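You operate a simulated robot arm through the tools that you are given. There is no shell and no other tool. Be economical: measure what you need, move in short steps, check, and stop when the job is done.

You are at the controls of a simulated two-armed robot. One attempt, no reset.

TASK
Check the red-banded pipe for roundness on the rollers and bin it.
Fine: Dial gauge over the pipe, zero it with the yellow button, then crank till the pipe's black stripe has gone once round (red mark in the green field). Up to 1.0 mm: green bin; more: red bin. Swing the gauge aside again.

It is judged by the outcome, as a careful person would: the job done as asked, and still so three seconds after it is handed in. It fails if anything else is knocked over, pushed out of place, dropped, spilled or broken.

THE ROBOT
Two 7-joint arms with three-finger grippers on one trunk, on a base that drives. Base frame: it is fixed to the floor where the robot stands at the start and does not move with it; the origin is under the middle of the robot, x ahead of it, y to its left, z up. Readings come in m, rad, newtons and seconds.
The left shoulder is at the start at [0.03, 0.124, 1.083], the right one opposite. With the tool pointing down near the work surface each hand reaches from about 0.1 to 0.7 m from the robot's upright axis, wherever it stands, measured 20 degrees to its own side. Places, roughly: black button of the counter [0.6, 0, 0.8]; black dial of the heat cabinet [0.6, -0.8, 1.1]; black slider on top of the heat cabinet [0.7, -0.8, 1.2]; blue arm of the lamp box [0.7, 0.7, 1]; blue knob of the length bed [0.5, -0.7, 0.8]; blue roller stand [0.7, -0.5, 0.9]; crank of the roller stand [0.7, -0.4, 0.9]; dial gauge on its blue arm [0.8, -0.5, 1]; green button of the counter [0.5, 0, 0.8]; green plug gauge (6x6x9 cm) [0.7, 1, 0.9]; green tag [0.75, 1.25, 0.75]; grey plug gauge (6x6x9 cm) [0.7, 0.8, 0.9]; red button of the counter [0.5, 0, 0.8]; red plug gauge (6x6x9 cm) [0.7, 0.9, 0.8]; red tag [0.75, 1, 0.75]; rollers of the blue roller stand [0.7, -0.6, 0.9]. Payload 2.2 kg a hand.
The TCP of each hand is the grasp point between the finger pads, 0.028 m short of the fingertips. In the tool frame z runs along the fingers and y along their closing line. Largest opening 0.102 m; the body of the gripper starts 0.071 m behind the TCP.
Orientation is that of the tool frame in the base frame, as [roll, pitch, yaw] about the fixed x, y, z axes, in that order (R = Rz(yaw) Ry(pitch) Rx(roll)). With the fingers straight down and closing along the base's y, the tool's x points along the base's -x, its y along +y and its z along -z.

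THE INTERFACE
- The arms move only by the tool send_rows. It takes "left_series", "right_series" or both (then of equal length, played together; a hand with none holds still); each is a list of rows, each an object of numbers (a shift or turn left out is 0, a gripper value left out holds the last): "tx", "ty", "tz": the shift along the tool's x, y, z in m; "ax", "ay", "az": the turn, a rotation vector about the tool's x, y, z in rad; "grip": the closure in counts, from 0 (fully open) to 255 (shut). In form: [{"tx": .., "ty": .., "tz": .., "ax": .., "ay": .., "az": .., "grip": ..}, ...]. A call has 1 to 10 rows; each row is the pose to reach, as a shift and turn from the pose commanded when the call began, along the tool's axes at that moment. A row lasts 0.2 s, in which the tool goes at most 0.05 m and 0.15 rad; a call with a longer step from one row to the next is refused whole, and so is a gripper value outside its range. Where a pose cannot be reached the arm comes as near as it can. A force on the tool above 50 N (or 10 N above the force at the start of the call, whichever is more), or a blocked arm, ends the call early, and 0.2 s more pass. Each finger halts on what it meets, pressing with about 30 N; the grip force reading is that of the motor and also rises with nothing between the fingers. The clock runs only during rows and for 0.2 s after the last one: add rows that repeat a pose to give the fingers time. The reply holds the time, the measured pose of the TCP, the force on the tool along the base axes, the opening and the grip force, in the units named above and with some noise, with the torque about the TCP (base axes, N m) and any sound that the robot's microphone picked up.
- Cameras (640 x 400 px; columns grow to the right, rows downward): "scene" is now at [0.0372, -0.0188, 1.7896]; the picture's right is [-0.26, -0.97, 0.00], its down [-0.81, 0.22, -0.54] and it looks along [0.52, -0.14, -0.84] (base axes); focal length 281 px, centre (320, 200). "left" rides on the left gripper at [0.072, 0.038, -0.086] in its tool frame; the picture's right is [-0.46, 0.89, 0.00], its down [-0.60, -0.32, -0.73] and it looks along [-0.65, -0.34, 0.68] (tool axes); focal length 256 px, centre (320, 200). "right" rides on the right gripper at [0.069, 0.044, -0.086] in its tool frame; the picture's right is [-0.53, 0.85, 0.00], its down [-0.58, -0.36, -0.73] and it looks along [-0.62, -0.39, 0.68] (tool axes); focal length 256 px, centre (320, 200). There is no depth. A picture from a camera that has moved, and an enlarged one, comes with that camera's place and axes in the base frame and with its lens.
- snapshot(camera): a new picture of that camera. The clock stands still meanwhile.
- raise_lower(by): slides the trunk up (or, below 0, down) by that many m; the arms and the scene camera ride with it, the base frame stays. It gives what a move gives, with no picture.
- roll_base(legs): drives the robot by 1 to 6 legs, each [ahead, left, turn to the left] in m, m and rad, along the robot's own axes; the way and the turn of a leg run together, so that a leg with both is an arc; at most 1.5 m and 3.142 rad a leg. The arms and the cameras ride along, it lands a little off, and it stops where it bumps. It gives what a move gives.
- head_to(pan, tilt): turns the head with the scene camera to pan (to the left, within 2.496 rad either way) and tilt (down, from -0.506 to 1.204), counted from straight ahead of the robot. It gives what a move gives.
- zoom(camera, box): a new picture of the part [left, top, right, bottom] of that camera's present view, enlarged. The clock stands still meanwhile.
- hand_in(): hands the job in; it is judged then, once.

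Go step by step. Nothing tells you exact positions but the pictures and the camera data: compare them with the known pose of the tool, close in by small moves and look again before you grip or let go. The budget is 120 turns and 88 pictures, counting those below and the enlarged ones. Unless the task says otherwise, let go and move clear before handing in, and close with one line.

The tools are called after "Emit:" by a JSON object that holds its "name" and its "arguments". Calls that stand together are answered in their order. send_rows: Moves the arms, as the interface text tells. Its arguments: {"type":"object","properties":{"left_series":{"type":"array","items":{"type":"object","properties":{"tx":{"type":"number"},"ty":{"type":"number"},"tz":{"type":"number"},"ax":{"type":"number"},"ay":{"type":"number"},"az":{"type":"number"},"grip":{"type":"number"}}}},"right_series":{"type":"array","items":{"type":"object","properties":{"tx":{"type":"number"},"ty":{"type":"number"},"tz":{"type":"number"},"ax":{"type":"number"},"ay":{"type":"number"},"az":{"type":"number"},"grip":{"type":"number"}}}}},"required":[]} The other tools are called the same way: raise_lower (by) slides the trunk up or down; roll_base (legs) drives the base; head_to (pan, tilt) turns the head that bears the scene camera; snapshot (camera) takes a picture; zoom (camera, box) takes an enlarged picture of a part of a camera's view; hand_in () hands the job in.

At the start:

```text
time_s: 0.0
left_eef_pos: [0.6101, 0.0404, 1.2234]
left_tool_rot: [3.139, 0.0, 3.139]
left_force: [0.3, 0.0, 0.8]
left_torque: [-0.03, 0.0, 0.02]
left_gripper_width: 0.1021
left_grip_force: 0.0
right_eef_pos: [0.3179, -0.3788, 1.2952]
right_tool_rot: [3.14, 0.001, 3.141]
right_force: [-0.2, 0.5, 0.1]
right_torque: [0.03, 0.01, 0.0]
right_gripper_width: 0.102
right_grip_force: 0.1
trunk travel left (down, up): [-0.325, 0.215]
robot x, y, heading: [-0.0006, -0.001, -0.0]
head pan, tilt: [-0.258, 1.002]
```

scene: 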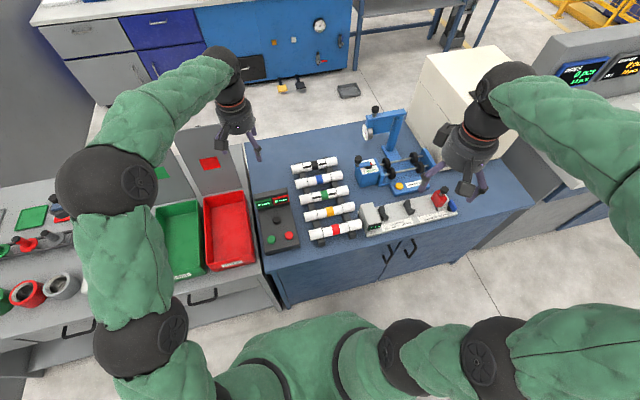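
right: 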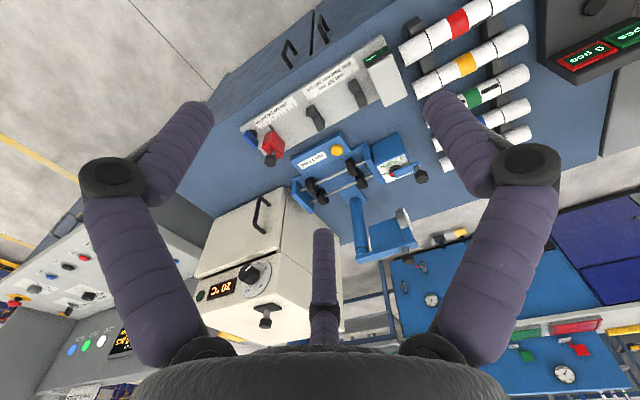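
left: 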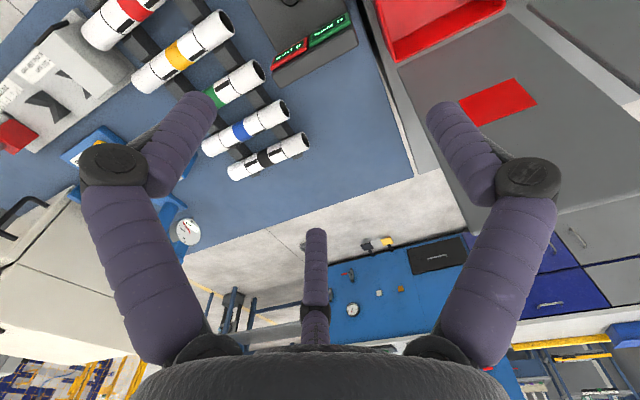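

I see five banded pipes on a rack, the red-banded one nearest to the robot, and the blue roller stand to the right. I'll look closer first.

Emit:
{"name": "zoom", "arguments": {"camera": "scene", "box": [330, 90, 480, 220]}}

Emit:
{"name": "zoom", "arguments": {"camera": "scene", "box": [170, 130, 380, 270]}}

Emit:
{"name": "zoom", "arguments": {"camera": "right", "box": [220, 0, 540, 280]}}

```text
3.08 times, centred on (405, 155) of scene
camera zoom: at [0.0372, -0.0188, 1.7896], right [-0.26, -0.97, 0.0], down [-0.81, 0.22, -0.54], along [0.52, -0.14, -0.84], focal length 864 px, centre (58, 338)
```

zoom: 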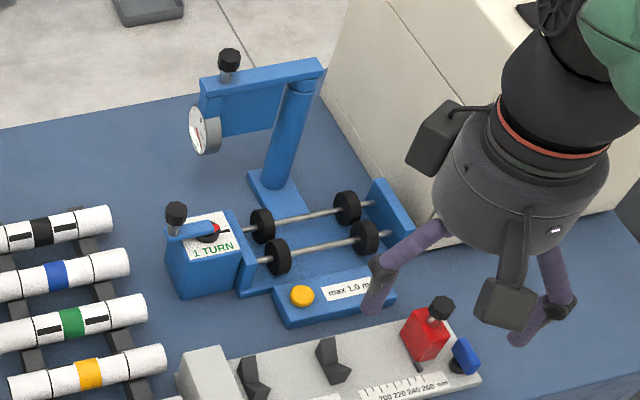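

```text
2.86 times, centred on (275, 200) of scene
camera zoom: at [0.0372, -0.0188, 1.7896], right [-0.26, -0.97, 0.0], down [-0.81, 0.22, -0.54], along [0.52, -0.14, -0.84], focal length 802 px, centre (449, 200)
```

zoom: 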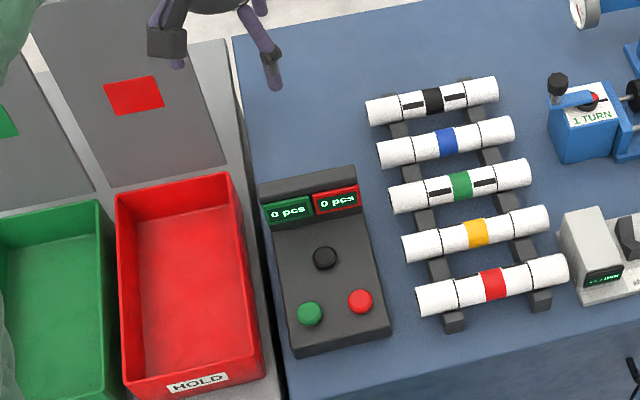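

```text
1.43 times, centred on (380, 140) of right
camera zoom: at [0.2483, -0.3353, 1.3813], right [0.53, 0.85, 0.0], down [0.58, -0.36, 0.73], along [0.62, -0.39, -0.68], focal length 366 px, centre (234, 286)
```

zoom: 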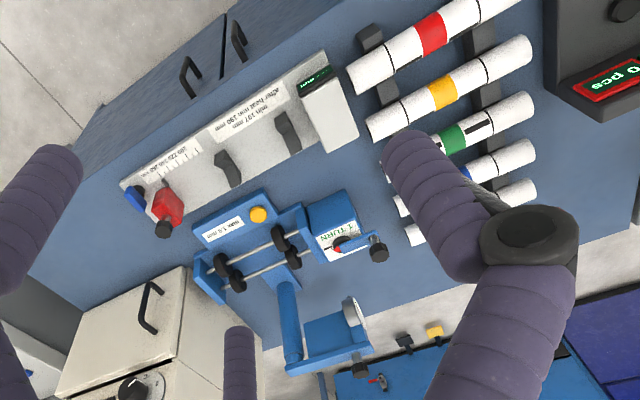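

Red pipe is about 0.2 m long along y, centred near (0.485, -0.20); the rollers' middle is near (0.686, -0.55). That is beyond the right arm's reach, so I drive to the right first.

Emit:
{"name": "roll_base", "arguments": {"legs": [[0, -0.38, 0], [0.06, 0, 0]]}}

Emit:
{"name": "head_to", "arguments": {"pan": -0.1, "tilt": 0.85}}

Emit:
{"name": "snapshot", "arguments": {"camera": "scene"}}

```text
time_s: 3.0
left_eef_pos: [0.6717, -0.3376, 1.2207]
left_tool_rot: [3.141, -0.001, -3.14]
left_force: [0.3, -0.1, -0.7]
left_torque: [0.01, 0.02, 0.01]
left_gripper_width: 0.1022
left_grip_force: 0.1
right_eef_pos: [0.3809, -0.7574, 1.2958]
right_tool_rot: [-3.141, -0.002, -3.14]
right_force: [1.0, -0.1, -0.8]
right_torque: [-0.01, 0.07, 0.0]
right_gripper_width: 0.1019
right_grip_force: 0.0
trunk travel left (down, up): [-0.325, 0.215]
robot x, y, heading: [0.0643, -0.3794, -0.0]
head pan, tilt: [-0.258, 1.002]
```

```text
time_s: 3.7
left_eef_pos: [0.6703, -0.3364, 1.2215]
left_tool_rot: [-3.14, -0.001, -3.14]
left_force: [-0.2, -0.6, 1.3]
left_torque: [-0.02, -0.03, 0.0]
left_gripper_width: 0.102
left_grip_force: 0.0
right_eef_pos: [0.3782, -0.7572, 1.2966]
right_tool_rot: [3.14, -0.001, -3.14]
right_force: [-0.6, 0.3, 0.8]
right_torque: [0.0, 0.0, 0.0]
right_gripper_width: 0.102
right_grip_force: 0.0
trunk travel left (down, up): [-0.325, 0.215]
robot x, y, heading: [0.0627, -0.3789, -0.003]
head pan, tilt: [-0.099, 0.85]
```

```text
81 pictures are left
camera scene: at [0.1076, -0.388, 1.8008], right [-0.1, -1.0, 0.0], down [-0.75, 0.07, -0.66], along [0.66, -0.06, -0.75], focal length 281 px, centre (320, 200)
```

scene: 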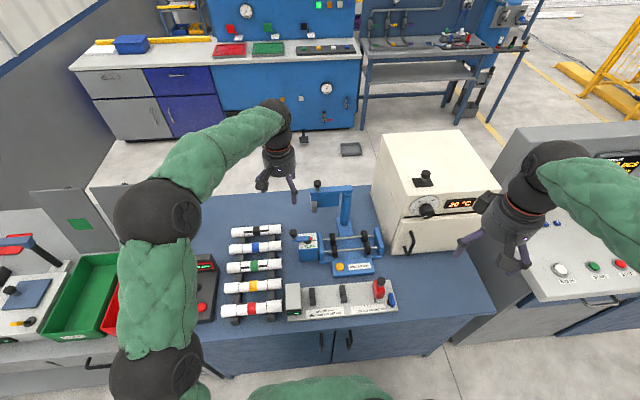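

The view on the stand is clear now. I zoom in to measure.

Emit:
{"name": "zoom", "arguments": {"camera": "scene", "box": [280, 170, 400, 280]}}

Emit:
{"name": "zoom", "arguments": {"camera": "scene", "box": [205, 215, 305, 330]}}

```text
3.64 times, centred on (340, 225) of scene
camera zoom: at [0.1076, -0.388, 1.8008], right [-0.1, -1.0, 0.0], down [-0.75, 0.07, -0.66], along [0.66, -0.06, -0.75], focal length 1021 px, centre (247, 109)
```

zoom: 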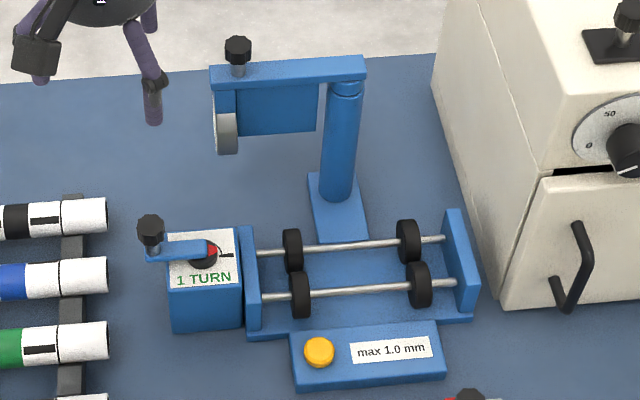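

```text
3.48 times, centred on (255, 272) of scene
camera zoom: at [0.1076, -0.388, 1.8008], right [-0.1, -1.0, 0.0], down [-0.75, 0.07, -0.66], along [0.66, -0.06, -0.75], focal length 977 px, centre (546, -52)
```

zoom: 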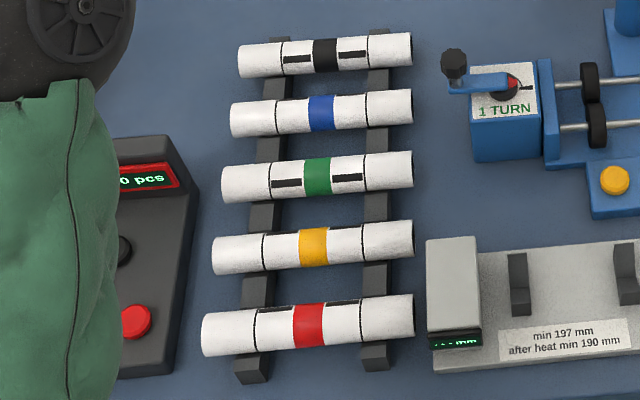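

Pipe is near (0.48, -0.195, ~0.83), rollers' middle near (0.703, -0.568, 0.84). I move the left hand out of the way and turn the right hand so that its fingers close along x.

Emit:
{"name": "send_rows", "arguments": {"left_series": [{"tx": 0.02, "ty": 0.04}, {"tx": 0.04, "ty": 0.08}, {"tx": 0.06, "ty": 0.12}, {"tx": 0.08, "ty": 0.16}, {"tx": 0.1, "ty": 0.2}, {"tx": 0.12, "ty": 0.24}, {"tx": 0.14, "ty": 0.28}, {"tx": 0.16, "ty": 0.32}, {"tx": 0.18, "ty": 0.36}, {"tx": 0.2, "ty": 0.4}], "right_series": [{"az": -0.15, "ty": 0.03}, {"az": -0.3, "ty": 0.06}, {"az": -0.45, "ty": 0.09}, {"az": -0.6, "ty": 0.12}, {"az": -0.75, "ty": 0.15}, {"az": -0.9, "ty": 0.18}, {"az": -1.05, "ty": 0.21}, {"az": -1.2, "ty": 0.24}, {"az": -1.35, "ty": 0.27}, {"az": -1.5, "ty": 0.3}]}}

```text
time_s: 5.9
left_eef_pos: [0.4677, 0.0635, 1.2227]
left_tool_rot: [-3.141, 0.001, -3.141]
left_force: [1.3, 0.2, -0.1]
left_torque: [-0.02, 0.0, 0.0]
left_gripper_width: 0.1019
left_grip_force: 0.0
right_eef_pos: [0.3762, -0.4544, 1.2967]
right_tool_rot: [-3.141, 0.001, -1.641]
right_force: [0.8, -0.1, -0.1]
right_torque: [-0.04, -0.01, -0.04]
right_gripper_width: 0.1022
right_grip_force: 0.1
trunk travel left (down, up): [-0.325, 0.215]
robot x, y, heading: [0.0624, -0.3813, -0.001]
head pan, tilt: [-0.099, 0.85]
```

Now moving the right hand above the red pipe.

Emit:
{"name": "send_rows", "arguments": {"right_series": [{"tx": -0.03, "ty": -0.01, "tz": 0.028, "az": -0.07}, {"tx": -0.06, "ty": -0.02, "tz": 0.055, "az": -0.07}, {"tx": -0.09, "ty": -0.03, "tz": 0.083, "az": -0.07}, {"tx": -0.12, "ty": -0.04, "tz": 0.11, "az": -0.07}, {"tx": -0.15, "ty": -0.05, "tz": 0.138, "az": -0.07}, {"tx": -0.18, "ty": -0.06, "tz": 0.165, "az": -0.07}, {"tx": -0.21, "ty": -0.07, "tz": 0.193, "az": -0.07}, {"tx": -0.238, "ty": -0.078, "tz": 0.22, "az": -0.07}, {"tx": -0.2637, "ty": -0.0857, "tz": 0.247, "az": -0.07}, {"tx": -0.2637, "ty": -0.0857, "tz": 0.247, "az": -0.07}]}}

Emit:
{"name": "snapshot", "arguments": {"camera": "right"}}

Emit:
{"name": "snapshot", "arguments": {"camera": "scene"}}

```text
time_s: 8.1
left_eef_pos: [0.4678, 0.0629, 1.2251]
left_tool_rot: [3.141, 0.0, -3.14]
left_force: [-0.2, 0.7, -0.1]
left_torque: [-0.02, 0.03, -0.03]
left_gripper_width: 0.102
left_grip_force: 0.1
right_eef_pos: [0.4816, -0.2031, 1.0494]
right_tool_rot: [3.142, 0.002, -1.569]
right_force: [0.3, -0.4, 0.7]
right_torque: [0.02, -0.02, -0.05]
right_gripper_width: 0.1022
right_grip_force: 0.1
trunk travel left (down, up): [-0.325, 0.215]
robot x, y, heading: [0.0581, -0.3804, 0.0]
head pan, tilt: [-0.099, 0.85]
```

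```text
78 pictures are left
camera right: at [0.4376, -0.2709, 1.1345], right [-0.85, 0.53, 0.0], down [0.36, 0.58, 0.73], along [0.39, 0.62, -0.68], focal length 256 px, centre (320, 200)
```

right: 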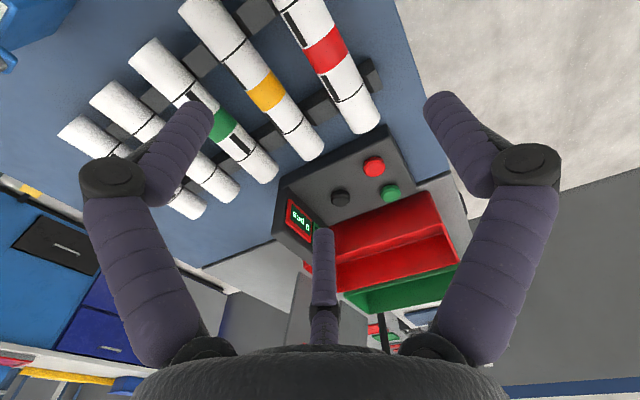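

```text
77 pictures are left
camera scene: at [0.1073, -0.3889, 1.8009], right [-0.1, -1.0, 0.0], down [-0.75, 0.07, -0.66], along [0.66, -0.06, -0.75], focal length 281 px, centre (320, 200)
```

scene: 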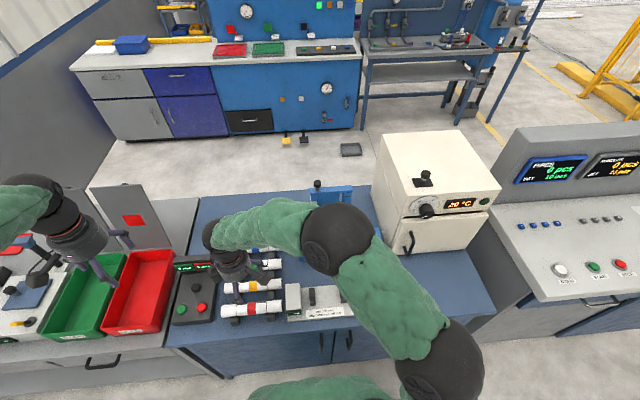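

The red pipe sits under the hand at about x 0.481. I narrow the fingers and go down to just above gripping height.

Emit:
{"name": "send_rows", "arguments": {"right_series": [{"tx": -0.002, "tz": 0.04, "grip": 95}, {"tx": -0.004, "tz": 0.08}, {"tx": -0.007, "tz": 0.115}, {"tx": -0.007, "tz": 0.145}, {"tx": -0.007, "tz": 0.145}]}}

Emit:
{"name": "snapshot", "arguments": {"camera": "right"}}

Emit:
{"name": "zoom", "arguments": {"camera": "scene", "box": [190, 220, 310, 330]}}

```text
time_s: 9.3
left_eef_pos: [0.4672, 0.0626, 1.2235]
left_tool_rot: [-3.142, -0.001, -3.139]
left_force: [0.0, -0.7, -0.6]
left_torque: [-0.01, 0.02, 0.0]
left_gripper_width: 0.1022
left_grip_force: 0.1
right_eef_pos: [0.4804, -0.1911, 0.9035]
right_tool_rot: [3.142, 0.001, -1.571]
right_force: [-0.8, 0.0, 1.0]
right_torque: [0.02, -0.04, -0.01]
right_gripper_width: 0.0641
right_grip_force: 0.0
trunk travel left (down, up): [-0.325, 0.215]
robot x, y, heading: [0.0582, -0.3794, 0.004]
head pan, tilt: [-0.099, 0.85]
```

```text
76 pictures are left
camera right: at [0.4376, -0.2619, 0.9895], right [-0.85, 0.53, 0.0], down [0.36, 0.58, 0.73], along [0.39, 0.62, -0.68], focal length 256 px, centre (320, 200)
```

right: 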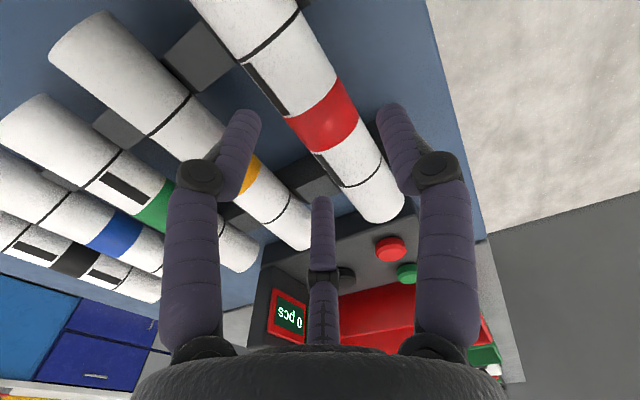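

```text
3.64 times, centred on (250, 275) of scene
camera zoom: at [0.1077, -0.3879, 1.8009], right [-0.1, -1.0, 0.0], down [-0.75, 0.07, -0.66], along [0.66, -0.06, -0.75], focal length 1021 px, centre (574, -73)
```

zoom: 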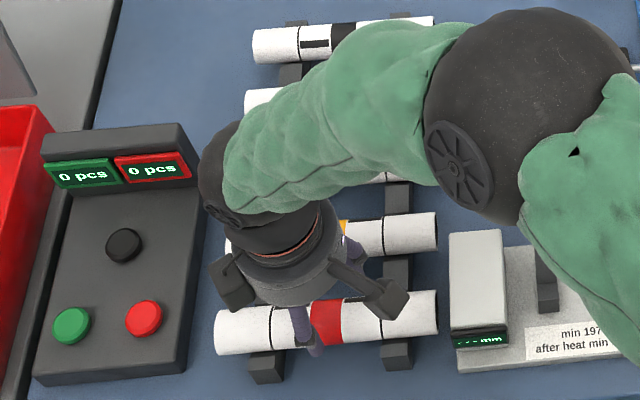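

The fingers straddle the pipe well. I go down to z 0.85 and close.

Emit:
{"name": "send_rows", "arguments": {"right_series": [{"tz": 0.025, "tx": 0.003}, {"tz": 0.053, "tx": 0.003}, {"tz": 0.053, "tx": 0.003}, {"tz": 0.053, "tx": 0.003, "grip": 255}, {"tz": 0.053, "tx": 0.003}, {"tz": 0.053, "tx": 0.003}]}}

Emit:
{"name": "snapshot", "arguments": {"camera": "right"}}

```text
time_s: 10.7
left_eef_pos: [0.4709, 0.0618, 1.2216]
left_tool_rot: [3.141, -0.003, -3.141]
left_force: [-0.7, -0.6, 0.1]
left_torque: [0.03, 0.01, -0.02]
left_gripper_width: 0.102
left_grip_force: 0.0
right_eef_pos: [0.4881, -0.1954, 0.853]
right_tool_rot: [-3.136, 0.006, -1.571]
right_force: [34.4, -6.1, 13.2]
right_torque: [0.02, -0.48, 0.2]
right_gripper_width: 0.0555
right_grip_force: 30.0
trunk travel left (down, up): [-0.325, 0.215]
robot x, y, heading: [0.0613, -0.3811, -0.001]
head pan, tilt: [-0.099, 0.85]
```

```text
74 pictures are left
camera right: at [0.4431, -0.2644, 0.9387], right [-0.84, 0.54, 0.0], down [0.36, 0.57, 0.74], along [0.4, 0.62, -0.68], focal length 256 px, centre (320, 200)
```

right: 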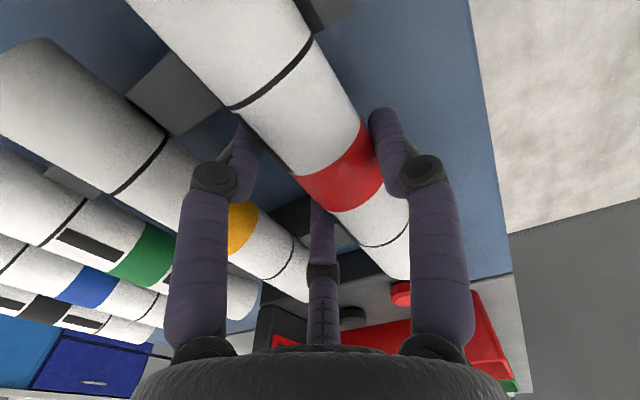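

The grip pushed the hand sideways (+x, 34 N), so the pipe sits further in +x than my centre. I open, shift 1 cm and close again.

Emit:
{"name": "send_rows", "arguments": {"right_series": [{"grip": 95}, {"grip": 95}, {"ty": -0.012, "grip": 95}, {"ty": -0.012, "grip": 95}]}}

Emit:
{"name": "zoom", "arguments": {"camera": "right", "box": [160, 60, 480, 300]}}

```text
time_s: 11.7
left_eef_pos: [0.4672, 0.0622, 1.2222]
left_tool_rot: [3.141, -0.001, -3.141]
left_force: [-0.1, 0.2, 0.5]
left_torque: [-0.01, 0.02, 0.04]
left_gripper_width: 0.1016
left_grip_force: 0.0
right_eef_pos: [0.4912, -0.196, 0.8507]
right_tool_rot: [3.137, -0.003, -1.569]
right_force: [0.8, -0.1, 0.2]
right_torque: [0.01, 0.0, 0.01]
right_gripper_width: 0.0639
right_grip_force: 0.0
trunk travel left (down, up): [-0.325, 0.215]
robot x, y, heading: [0.0621, -0.3774, 0.006]
head pan, tilt: [-0.099, 0.85]
```

```text
1.67 times, centred on (320, 180) of right
camera zoom: at [0.4483, -0.2655, 0.9361], right [-0.85, 0.53, 0.0], down [0.37, 0.58, 0.73], along [0.39, 0.62, -0.68], focal length 427 px, centre (320, 233)
```

zoom: 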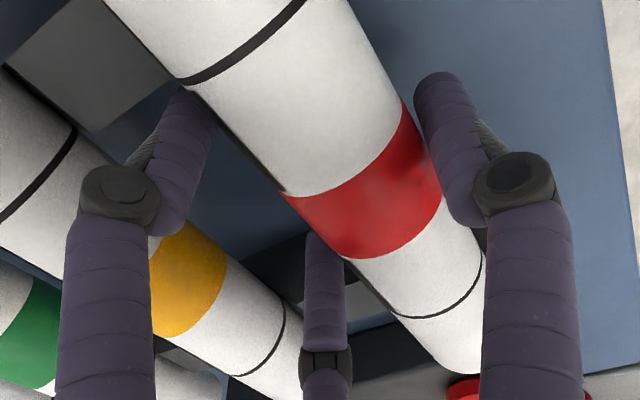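

The pictures show the fingers really close along the camera's horizontal, about 32° off from what I assumed. I lift, turn the hand by 0.557 rad so the fingers close squarely across the pipe, and recentre at x 0.480.

Emit:
{"name": "send_rows", "arguments": {"right_series": [{"tz": -0.04}, {"tz": -0.07, "az": -0.14}, {"tz": -0.07, "az": -0.28, "ty": 0.006}, {"tz": -0.07, "az": -0.42, "ty": 0.012}, {"tz": -0.07, "az": -0.557, "ty": 0.012}, {"tz": -0.07, "az": -0.557, "ty": 0.012}]}}

Emit:
{"name": "snapshot", "arguments": {"camera": "right"}}

Emit:
{"name": "zoom", "arguments": {"camera": "scene", "box": [190, 220, 310, 330]}}

```text
time_s: 13.1
left_eef_pos: [0.4679, 0.0631, 1.2233]
left_tool_rot: [-3.14, 0.001, -3.139]
left_force: [0.0, -0.6, 0.0]
left_torque: [-0.01, -0.03, -0.01]
left_gripper_width: 0.1021
left_grip_force: 0.0
right_eef_pos: [0.4822, -0.1955, 0.9212]
right_tool_rot: [-3.14, -0.002, -1.01]
right_force: [0.9, -0.9, 0.0]
right_torque: [-0.01, -0.01, 0.01]
right_gripper_width: 0.0638
right_grip_force: 0.0
trunk travel left (down, up): [-0.325, 0.215]
robot x, y, heading: [0.06, -0.3819, 0.003]
head pan, tilt: [-0.099, 0.85]
```

```text
72 pictures are left
camera right: at [0.4807, -0.2778, 1.0064], right [-1.0, 0.0, 0.0], down [0.0, 0.68, 0.73], along [0.0, 0.73, -0.68], focal length 256 px, centre (320, 200)
```

right: 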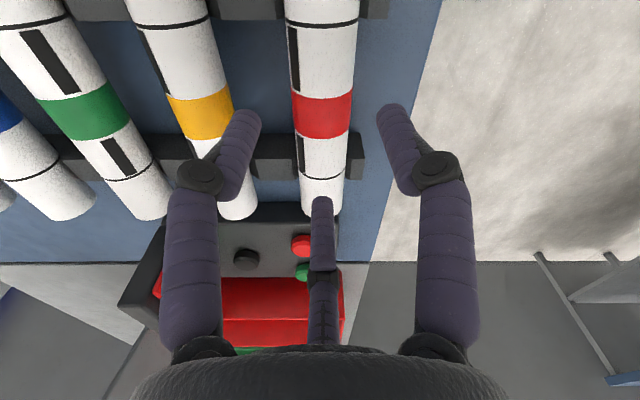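

```text
3.64 times, centred on (250, 275) of scene
camera zoom: at [0.1079, -0.3878, 1.8009], right [-0.1, -1.0, 0.0], down [-0.75, 0.07, -0.66], along [0.66, -0.06, -0.75], focal length 1021 px, centre (574, -73)
```

zoom: 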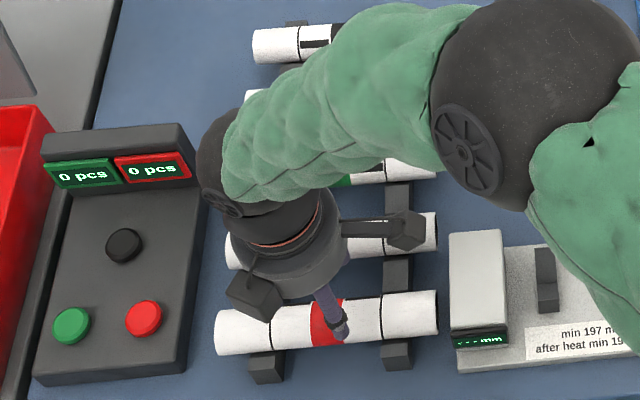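

Now the pipe runs straight up the picture, centred between the fingers. Descend and close.

Emit:
{"name": "send_rows", "arguments": {"right_series": [{"tz": 0.035}, {"tz": 0.071}, {"tz": 0.071}, {"tz": 0.071, "grip": 255}, {"tz": 0.071}, {"tz": 0.071}]}}

Emit:
{"name": "snapshot", "arguments": {"camera": "right"}}

```text
time_s: 14.5
left_eef_pos: [0.4694, 0.0637, 1.223]
left_tool_rot: [-3.141, -0.001, -3.139]
left_force: [-0.1, -0.2, 0.1]
left_torque: [0.02, 0.04, 0.02]
left_gripper_width: 0.102
left_grip_force: 0.1
right_eef_pos: [0.4817, -0.1962, 0.8514]
right_tool_rot: [3.14, 0.0, -1.014]
right_force: [-2.3, -1.4, 2.4]
right_torque: [-0.24, -0.02, -0.15]
right_gripper_width: 0.0601
right_grip_force: 30.1
trunk travel left (down, up): [-0.325, 0.215]
robot x, y, heading: [0.0609, -0.3773, -0.0]
head pan, tilt: [-0.099, 0.85]
```

```text
70 pictures are left
camera right: at [0.4809, -0.2783, 0.9354], right [-1.0, 0.01, 0.0], down [0.0, 0.68, 0.73], along [0.0, 0.73, -0.68], focal length 256 px, centre (320, 200)
```

right: 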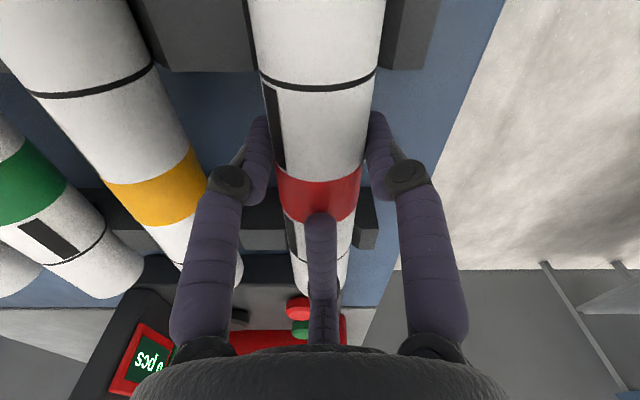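

The grip is symmetric with no net force. I test it with a small lift and look.

Emit:
{"name": "send_rows", "arguments": {"right_series": [{"tz": -0.01}, {"tz": -0.03}, {"tz": -0.03}]}}

Emit:
{"name": "snapshot", "arguments": {"camera": "right"}}

Emit:
{"name": "zoom", "arguments": {"camera": "scene", "box": [190, 220, 310, 330]}}

```text
time_s: 15.3
left_eef_pos: [0.4676, 0.062, 1.223]
left_tool_rot: [-3.141, -0.001, -3.141]
left_force: [0.4, -0.2, 0.0]
left_torque: [-0.02, 0.01, 0.04]
left_gripper_width: 0.1022
left_grip_force: 0.0
right_eef_pos: [0.4804, -0.1968, 0.8808]
right_tool_rot: [3.141, 0.0, -1.012]
right_force: [-0.2, -0.7, -0.3]
right_torque: [0.02, 0.02, 0.03]
right_gripper_width: 0.0601
right_grip_force: 29.9
trunk travel left (down, up): [-0.325, 0.215]
robot x, y, heading: [0.0607, -0.3781, -0.003]
head pan, tilt: [-0.099, 0.85]
```

```text
69 pictures are left
camera right: at [0.4809, -0.2782, 0.9653], right [-1.0, 0.01, 0.0], down [0.0, 0.68, 0.73], along [0.0, 0.73, -0.68], focal length 256 px, centre (320, 200)
```

right: 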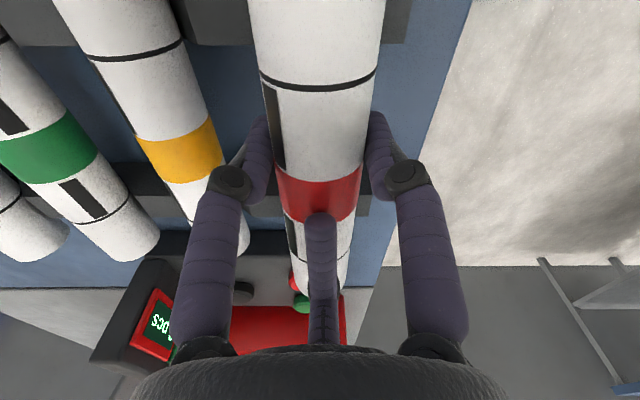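

```text
3.64 times, centred on (250, 275) of scene
camera zoom: at [0.1085, -0.3875, 1.8008], right [-0.1, -1.0, 0.0], down [-0.75, 0.07, -0.66], along [0.66, -0.06, -0.75], focal length 1021 px, centre (574, -73)
```

zoom: 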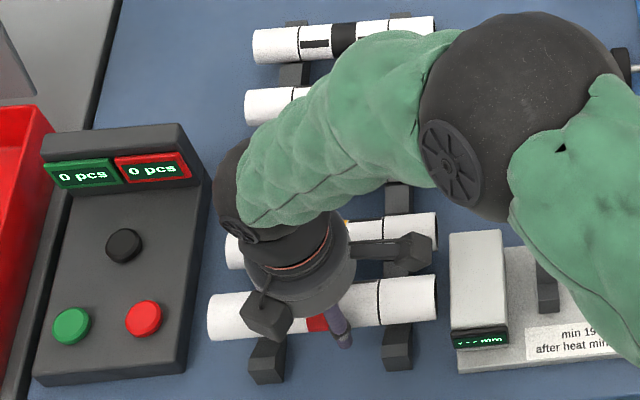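

The pipe is held well and level. I raise it and bring it partway toward the stand, then look.

Emit:
{"name": "send_rows", "arguments": {"right_series": [{"tz": -0.04}, {"tz": -0.08}, {"tz": -0.12}, {"tz": -0.16}, {"tz": -0.18}]}}

Emit:
{"name": "snapshot", "arguments": {"camera": "scene"}}

```text
time_s: 16.5
left_eef_pos: [0.4673, 0.0625, 1.2236]
left_tool_rot: [3.139, 0.0, -3.14]
left_force: [0.3, 0.4, 0.0]
left_torque: [0.02, 0.01, 0.01]
left_gripper_width: 0.1023
left_grip_force: 0.1
right_eef_pos: [0.4813, -0.1963, 1.0626]
right_tool_rot: [3.141, 0.0, -1.011]
right_force: [-0.8, 0.9, -1.3]
right_torque: [-0.01, 0.04, 0.03]
right_gripper_width: 0.0602
right_grip_force: 30.0
trunk travel left (down, up): [-0.325, 0.215]
robot x, y, heading: [0.0582, -0.3795, 0.001]
head pan, tilt: [-0.099, 0.85]
```

```text
67 pictures are left
camera scene: at [0.108, -0.3879, 1.8009], right [-0.1, -1.0, 0.0], down [-0.75, 0.07, -0.66], along [0.66, -0.06, -0.75], focal length 281 px, centre (320, 200)
```

scene: 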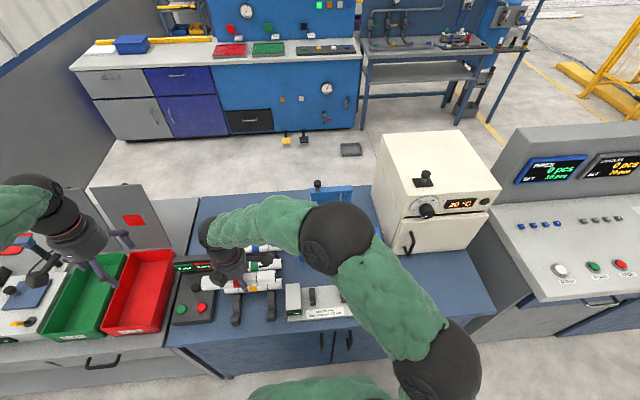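

Now carrying it over above the rollers at height 1.06.

Emit:
{"name": "send_rows", "arguments": {"right_series": [{"tx": 0.0433, "ty": 0.001}, {"tx": 0.0866, "ty": 0.002}, {"tx": 0.13, "ty": 0.003}, {"tx": 0.1733, "ty": 0.004}, {"tx": 0.2166, "ty": 0.005}, {"tx": 0.26, "ty": 0.006}, {"tx": 0.303, "ty": 0.007}, {"tx": 0.3466, "ty": 0.008}, {"tx": 0.39, "ty": 0.008}, {"tx": 0.4332, "ty": 0.0083}]}}

Emit:
{"name": "snapshot", "arguments": {"camera": "right"}}

Emit:
{"name": "snapshot", "arguments": {"camera": "scene"}}

```text
time_s: 18.7
left_eef_pos: [0.4688, 0.0608, 1.2231]
left_tool_rot: [3.141, -0.001, -3.14]
left_force: [-0.1, -0.1, 0.1]
left_torque: [0.0, 0.01, -0.02]
left_gripper_width: 0.1021
left_grip_force: 0.1
right_eef_pos: [0.7039, -0.5697, 1.0597]
right_tool_rot: [3.139, 0.002, -1.012]
right_force: [0.0, -0.2, -1.4]
right_torque: [0.03, 0.02, -0.01]
right_gripper_width: 0.0602
right_grip_force: 29.5
trunk travel left (down, up): [-0.325, 0.215]
robot x, y, heading: [0.058, -0.3782, 0.007]
head pan, tilt: [-0.099, 0.85]
```

```text
66 pictures are left
camera right: at [0.7032, -0.652, 1.1446], right [-1.0, 0.0, 0.0], down [0.0, 0.68, 0.73], along [0.0, 0.73, -0.68], focal length 256 px, centre (320, 200)
```

right: 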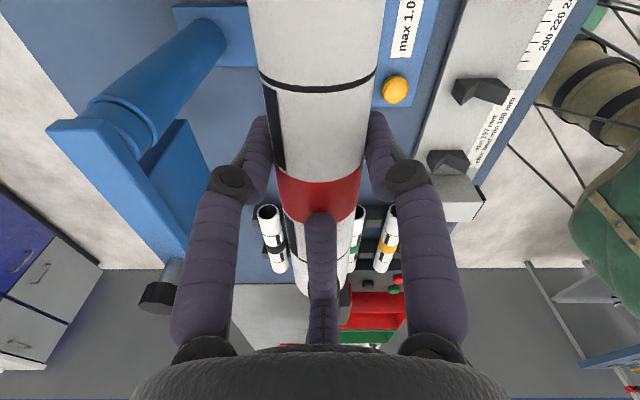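

```text
65 pictures are left
camera scene: at [0.1092, -0.3894, 1.8008], right [-0.1, -1.0, 0.0], down [-0.75, 0.07, -0.66], along [0.66, -0.06, -0.75], focal length 281 px, centre (320, 200)
```

scene: 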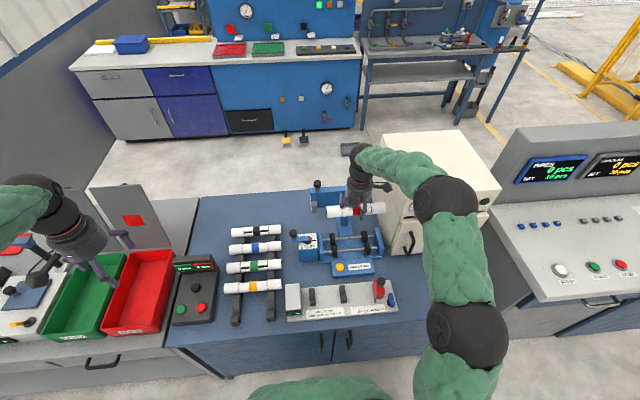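

Emit:
{"name": "zoom", "arguments": {"camera": "scene", "box": [285, 175, 405, 285]}}

```text
3.64 times, centred on (345, 230) of scene
camera zoom: at [0.1092, -0.3894, 1.8008], right [-0.1, -1.0, 0.0], down [-0.75, 0.07, -0.66], along [0.66, -0.06, -0.75], focal length 1021 px, centre (229, 91)
```

zoom: 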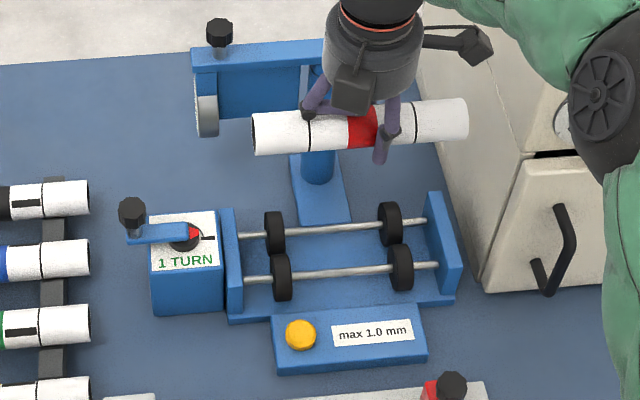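

The pipe hangs centred over the stand within a few millimetres. I lower it to just above the rollers and check.

Emit:
{"name": "send_rows", "arguments": {"right_series": [{"tx": -0.003, "ty": 0.0029, "tz": 0.03}, {"tx": -0.003, "ty": 0.0029, "tz": 0.06}, {"tx": -0.003, "ty": 0.0029, "tz": 0.09}, {"tx": -0.003, "ty": 0.0029, "tz": 0.12}, {"tx": -0.003, "ty": 0.0029, "tz": 0.145}, {"tx": -0.003, "ty": 0.0029, "tz": 0.145}]}}

Emit:
{"name": "snapshot", "arguments": {"camera": "right"}}

Emit:
{"name": "zoom", "arguments": {"camera": "scene", "box": [285, 175, 405, 285]}}

```text
time_s: 20.1
left_eef_pos: [0.4678, 0.0623, 1.2239]
left_tool_rot: [3.141, 0.0, -3.14]
left_force: [-0.1, 0.0, 0.1]
left_torque: [0.02, 0.0, 0.0]
left_gripper_width: 0.1022
left_grip_force: 0.2
right_eef_pos: [0.6995, -0.567, 0.9147]
right_tool_rot: [-3.142, 0.0, -1.014]
right_force: [-0.5, -0.1, -0.3]
right_torque: [0.0, 0.02, 0.02]
right_gripper_width: 0.06
right_grip_force: 30.3
trunk travel left (down, up): [-0.325, 0.215]
robot x, y, heading: [0.0606, -0.378, 0.002]
head pan, tilt: [-0.099, 0.85]
```

```text
63 pictures are left
camera right: at [0.6987, -0.6495, 0.9995], right [-1.0, 0.01, 0.0], down [0.0, 0.68, 0.73], along [0.0, 0.73, -0.68], focal length 256 px, centre (320, 200)
```

right: 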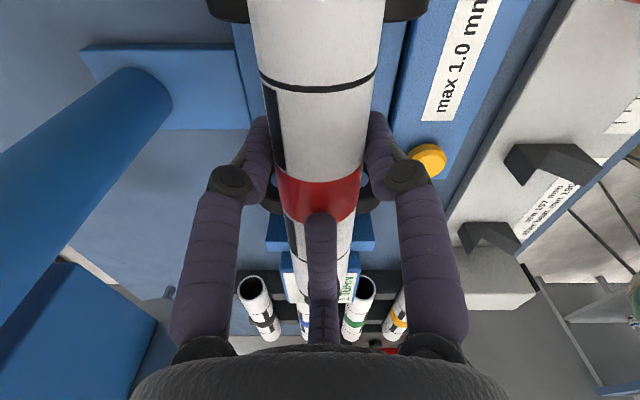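

```text
3.64 times, centred on (345, 230) of scene
camera zoom: at [0.1078, -0.3879, 1.8009], right [-0.1, -1.0, 0.0], down [-0.75, 0.07, -0.66], along [0.66, -0.06, -0.75], focal length 1021 px, centre (229, 91)
```

zoom: 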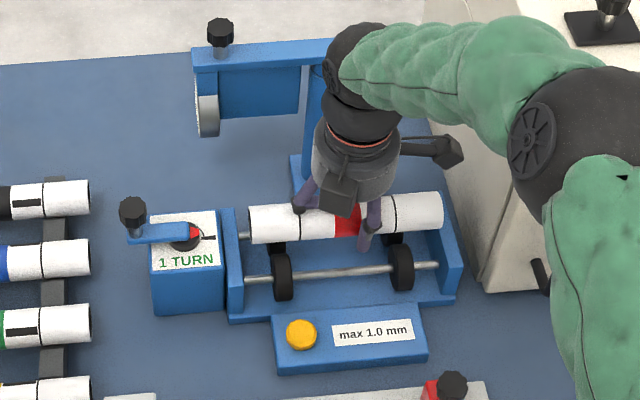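

Rollers appear symmetric around the pipe in the hand camera. Lowering gently to contact.

Emit:
{"name": "send_rows", "arguments": {"right_series": [{"tz": 0.01}, {"tz": 0.02}, {"tz": 0.025}, {"tz": 0.025}]}}

```text
time_s: 21.1
left_eef_pos: [0.4682, 0.0619, 1.2218]
left_tool_rot: [-3.141, 0.001, -3.141]
left_force: [-0.3, -0.6, 0.1]
left_torque: [-0.01, 0.01, -0.03]
left_gripper_width: 0.102
left_grip_force: 0.1
right_eef_pos: [0.7005, -0.5672, 0.8895]
right_tool_rot: [3.141, 0.0, -1.013]
right_force: [0.3, -0.3, -1.3]
right_torque: [0.03, 0.0, 0.02]
right_gripper_width: 0.0601
right_grip_force: 30.3
trunk travel left (down, up): [-0.325, 0.215]
robot x, y, heading: [0.0581, -0.3815, 0.003]
head pan, tilt: [-0.099, 0.85]
```

Emit:
{"name": "send_rows", "arguments": {"right_series": [{"tz": 0.004}, {"tz": 0.007}, {"tz": 0.007}]}}

Emit:
{"name": "zoom", "arguments": {"camera": "scene", "box": [300, 195, 390, 275]}}

```text
time_s: 21.9
left_eef_pos: [0.465, 0.0632, 1.2237]
left_tool_rot: [-3.141, 0.003, -3.138]
left_force: [-0.2, -0.5, 0.1]
left_torque: [0.02, 0.0, -0.04]
left_gripper_width: 0.1018
left_grip_force: 0.1
right_eef_pos: [0.6996, -0.5667, 0.8848]
right_tool_rot: [-3.138, -0.003, -1.015]
right_force: [-6.6, 0.9, 20.5]
right_torque: [-0.68, 0.06, -0.19]
right_gripper_width: 0.0602
right_grip_force: 30.6
trunk travel left (down, up): [-0.325, 0.215]
robot x, y, heading: [0.0602, -0.3782, 0.001]
head pan, tilt: [-0.099, 0.85]
```

```text
5.00 times, centred on (345, 235) of scene
camera zoom: at [0.1047, -0.387, 1.8012], right [-0.1, -1.0, 0.0], down [-0.75, 0.07, -0.66], along [0.66, -0.07, -0.75], focal length 1404 px, centre (195, 25)
```

zoom: 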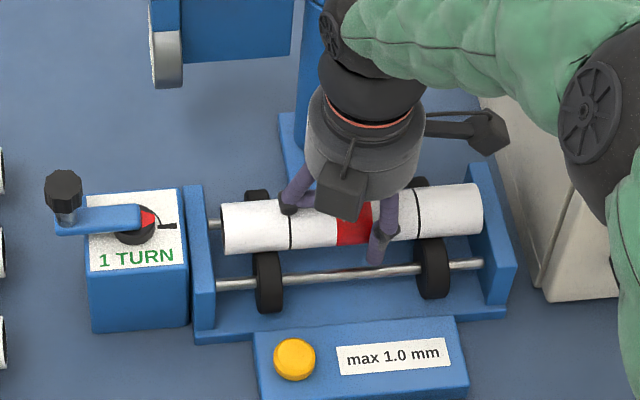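

The pipe rests on the rollers between the end walls (20 N contact). I ease off slightly, open, then look.

Emit:
{"name": "send_rows", "arguments": {"right_series": [{"tz": -0.003, "ty": 0.001}, {"tz": -0.003, "ty": 0.001, "grip": 100}, {"tz": -0.003, "ty": 0.001, "grip": 60}, {"tz": -0.003, "ty": 0.001, "grip": 60}]}}

Emit:
{"name": "snapshot", "arguments": {"camera": "right"}}

Emit:
{"name": "zoom", "arguments": {"camera": "scene", "box": [300, 195, 390, 275]}}

```text
time_s: 22.9
left_eef_pos: [0.4674, 0.063, 1.2226]
left_tool_rot: [-3.14, -0.001, -3.139]
left_force: [0.0, 0.2, -0.5]
left_torque: [-0.03, 0.0, -0.01]
left_gripper_width: 0.102
left_grip_force: 0.0
right_eef_pos: [0.6977, -0.5668, 0.8855]
right_tool_rot: [-3.141, -0.002, -1.012]
right_force: [-0.1, -1.1, 3.2]
right_torque: [0.08, -0.01, 0.02]
right_gripper_width: 0.0898
right_grip_force: 0.3
trunk travel left (down, up): [-0.325, 0.215]
robot x, y, heading: [0.0594, -0.3805, 0.001]
head pan, tilt: [-0.099, 0.85]
```

```text
60 pictures are left
camera right: at [0.6978, -0.6493, 0.9713], right [-1.0, 0.01, 0.0], down [0.0, 0.68, 0.73], along [0.0, 0.73, -0.68], focal length 256 px, centre (320, 200)
```

right: 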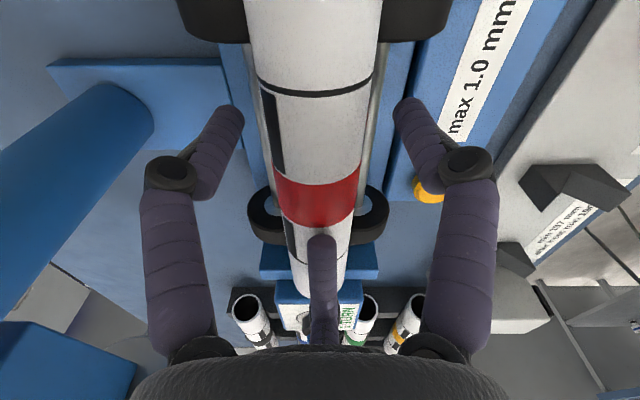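

```text
5.00 times, centred on (345, 235) of scene
camera zoom: at [0.1076, -0.388, 1.8009], right [-0.1, -1.0, 0.0], down [-0.75, 0.07, -0.66], along [0.66, -0.06, -0.75], focal length 1404 px, centre (195, 25)
```

zoom: 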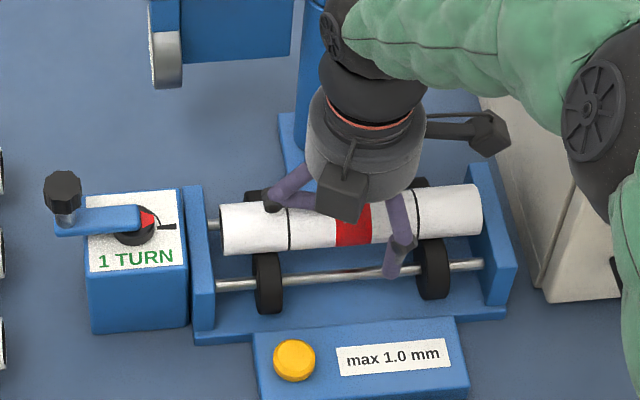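

The pipe is seated on the rollers. I lift the hand straight up and measure the gauge arm.

Emit:
{"name": "send_rows", "arguments": {"right_series": [{"tz": -0.04}, {"tz": -0.08}, {"tz": -0.12}, {"tz": -0.16}, {"tz": -0.2}, {"tz": -0.24}, {"tz": -0.28}]}}

Emit:
{"name": "zoom", "arguments": {"camera": "scene", "box": [285, 170, 405, 280]}}

Emit:
{"name": "snapshot", "arguments": {"camera": "right"}}

```text
time_s: 24.5
left_eef_pos: [0.4681, 0.0612, 1.2242]
left_tool_rot: [-3.141, 0.0, -3.141]
left_force: [-0.4, 1.3, -0.6]
left_torque: [-0.01, -0.02, -0.01]
left_gripper_width: 0.1021
left_grip_force: 0.1
right_eef_pos: [0.6984, -0.567, 1.1643]
right_tool_rot: [-3.139, 0.001, -1.013]
right_force: [-0.2, 0.3, -0.4]
right_torque: [-0.02, -0.02, 0.01]
right_gripper_width: 0.078
right_grip_force: 0.0
trunk travel left (down, up): [-0.325, 0.215]
robot x, y, heading: [0.0625, -0.3803, 0.002]
head pan, tilt: [-0.099, 0.85]
```

```text
3.64 times, centred on (345, 225) of scene
camera zoom: at [0.1074, -0.3877, 1.8009], right [-0.1, -1.0, 0.0], down [-0.75, 0.07, -0.66], along [0.66, -0.06, -0.75], focal length 1021 px, centre (229, 109)
```

zoom: 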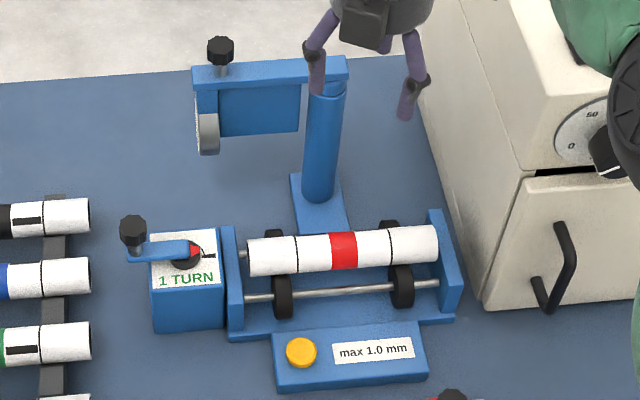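

```text
57 pictures are left
camera right: at [0.6972, -0.6485, 1.2501], right [-1.0, 0.01, 0.0], down [0.0, 0.68, 0.73], along [0.0, 0.73, -0.68], focal length 256 px, centre (320, 200)
```

right: 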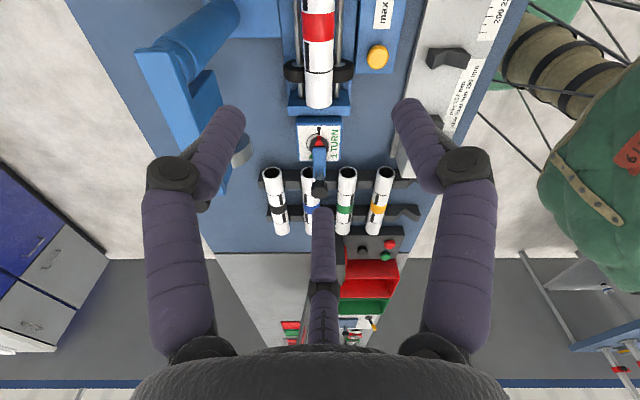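

Knob on the gauge arm is near (0.834, -0.45, 1.066), pivot post near (0.82, -0.563). It is too far for a downward tool from here; I check the arm's clearance to the cabinet before driving forward.

Emit:
{"name": "snapshot", "arguments": {"camera": "scene"}}

```text
56 pictures are left
camera scene: at [0.1074, -0.3877, 1.8009], right [-0.1, -1.0, 0.0], down [-0.75, 0.07, -0.66], along [0.66, -0.06, -0.75], focal length 281 px, centre (320, 200)
```

scene: 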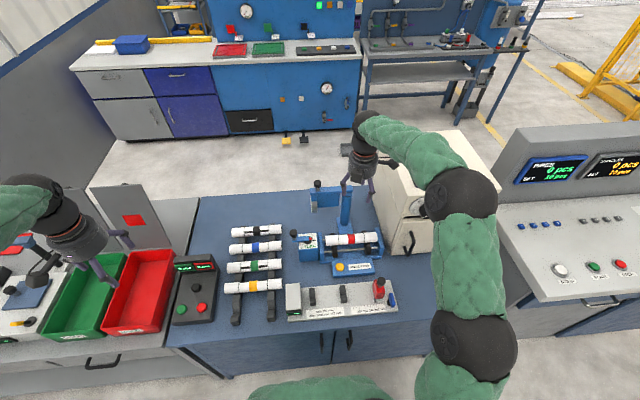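

The elbow is well above the cabinet. I drive ahead a little.

Emit:
{"name": "roll_base", "arguments": {"legs": [[0.07, 0, 0]]}}

```text
time_s: 25.5
left_eef_pos: [0.5397, 0.0612, 1.2214]
left_tool_rot: [3.141, -0.002, -3.14]
left_force: [0.3, 0.5, 0.3]
left_torque: [-0.03, 0.05, -0.01]
left_gripper_width: 0.1021
left_grip_force: 0.1
right_eef_pos: [0.769, -0.5678, 1.1622]
right_tool_rot: [3.139, 0.001, -1.015]
right_force: [-0.1, -0.5, -0.8]
right_torque: [-0.03, 0.06, -0.04]
right_gripper_width: 0.078
right_grip_force: 0.0
trunk travel left (down, up): [-0.325, 0.215]
robot x, y, heading: [0.1284, -0.3788, -0.002]
head pan, tilt: [-0.099, 0.85]
```

Emit:
{"name": "send_rows", "arguments": {"right_series": [{"tx": -0.0165, "ty": -0.0294}, {"tx": -0.033, "ty": -0.0587}, {"tx": -0.0495, "ty": -0.088}, {"tx": -0.0659, "ty": -0.1175, "tz": 0.01}, {"tx": -0.0659, "ty": -0.1175, "tz": 0.01}]}}

Emit:
{"name": "snapshot", "arguments": {"camera": "right"}}

Emit:
{"name": "snapshot", "arguments": {"camera": "scene"}}

```text
time_s: 26.7
left_eef_pos: [0.5372, 0.0608, 1.2234]
left_tool_rot: [-3.141, -0.001, -3.139]
left_force: [-0.1, -0.2, 0.7]
left_torque: [0.03, -0.01, 0.05]
left_gripper_width: 0.1021
left_grip_force: 0.1
right_eef_pos: [0.8322, -0.4498, 1.1554]
right_tool_rot: [3.142, 0.0, -1.013]
right_force: [-0.3, -0.3, 0.2]
right_torque: [0.01, -0.05, 0.0]
right_gripper_width: 0.0778
right_grip_force: 0.1
trunk travel left (down, up): [-0.325, 0.215]
robot x, y, heading: [0.1326, -0.3811, 0.004]
head pan, tilt: [-0.099, 0.85]
```

```text
55 pictures are left
camera right: at [0.8307, -0.5317, 1.2405], right [-1.0, 0.01, 0.0], down [0.0, 0.68, 0.73], along [0.0, 0.73, -0.68], focal length 256 px, centre (320, 200)
```

right: 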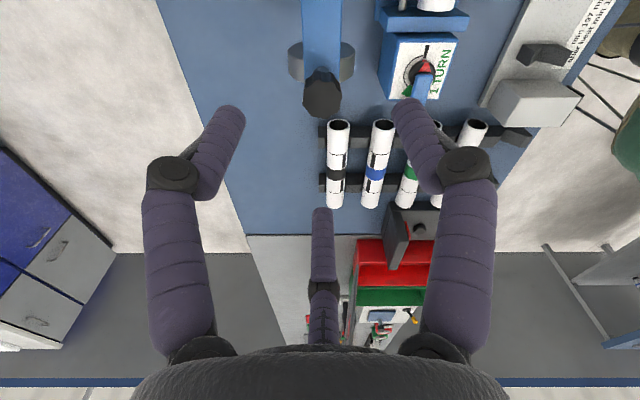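

```text
54 pictures are left
camera scene: at [0.1764, -0.389, 1.8009], right [-0.1, -1.0, 0.0], down [-0.75, 0.07, -0.66], along [0.66, -0.06, -0.75], focal length 281 px, centre (320, 200)
```

scene: 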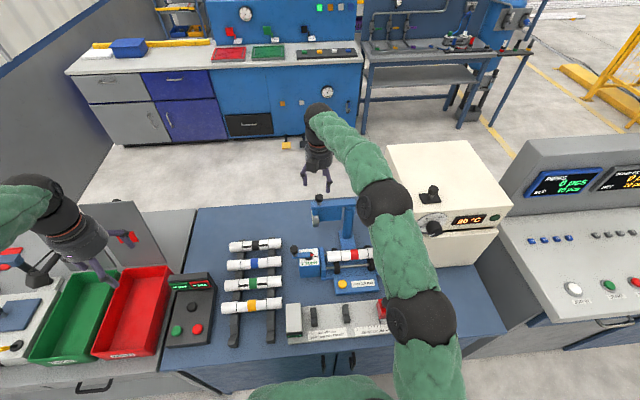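

The hand is right above the knob. I check the cabinet's display, which looks different.

Emit:
{"name": "zoom", "arguments": {"camera": "scene", "box": [390, 140, 510, 250]}}

```text
3.64 times, centred on (450, 195) of scene
camera zoom: at [0.1764, -0.389, 1.8009], right [-0.1, -1.0, 0.0], down [-0.75, 0.07, -0.66], along [0.66, -0.06, -0.75], focal length 1021 px, centre (-153, 218)
```

zoom: 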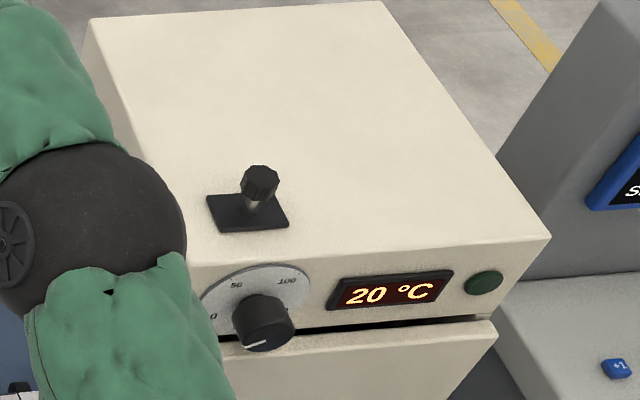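

Still 20 °C, fine. I go down around the knob and close loosely.

Emit:
{"name": "send_rows", "arguments": {"right_series": [{"tz": 0.035}, {"tz": 0.07}, {"tz": 0.091}, {"tz": 0.091, "grip": 150}, {"tz": 0.091, "grip": 175}, {"tz": 0.091, "grip": 175}]}}

Emit:
{"name": "snapshot", "arguments": {"camera": "right"}}

Emit:
{"name": "zoom", "arguments": {"camera": "scene", "box": [270, 150, 390, 260]}}

```text
time_s: 28.1
left_eef_pos: [0.5373, 0.0624, 1.2225]
left_tool_rot: [3.141, -0.002, -3.14]
left_force: [-0.2, 0.1, 0.2]
left_torque: [-0.02, 0.01, -0.01]
left_gripper_width: 0.1021
left_grip_force: 0.1
right_eef_pos: [0.8319, -0.4486, 1.0622]
right_tool_rot: [-3.141, 0.0, -1.014]
right_force: [-0.6, 0.0, 0.2]
right_torque: [0.01, 0.01, 0.0]
right_gripper_width: 0.032
right_grip_force: 0.1
trunk travel left (down, up): [-0.325, 0.215]
robot x, y, heading: [0.1312, -0.377, 0.001]
head pan, tilt: [-0.099, 0.85]
```

```text
52 pictures are left
camera right: at [0.8316, -0.5311, 1.148], right [-1.0, 0.01, 0.0], down [0.0, 0.68, 0.73], along [0.0, 0.73, -0.68], focal length 256 px, centre (320, 200)
```

right: 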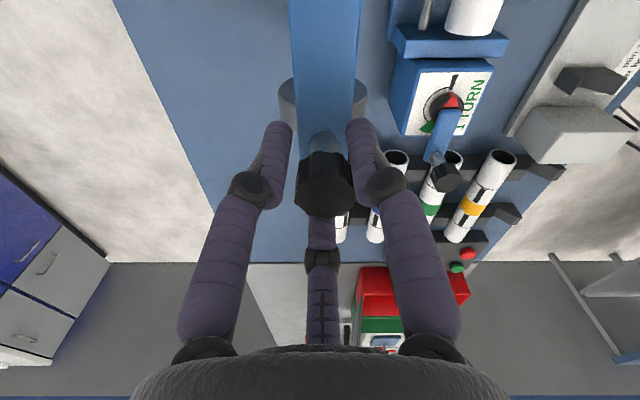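

```text
3.64 times, centred on (330, 205) of scene
camera zoom: at [0.1776, -0.3879, 1.8009], right [-0.1, -1.0, 0.0], down [-0.75, 0.07, -0.66], along [0.66, -0.06, -0.75], focal length 1021 px, centre (284, 182)
```

zoom: 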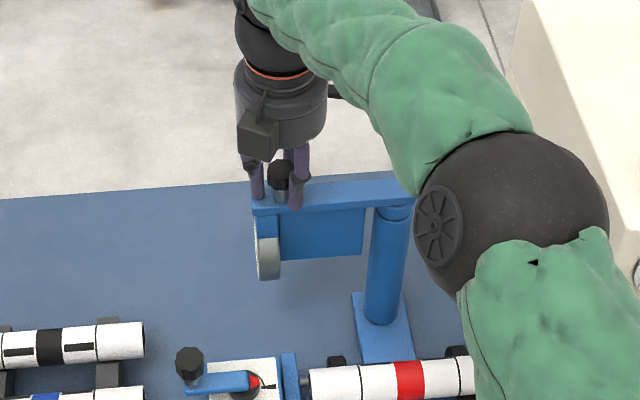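

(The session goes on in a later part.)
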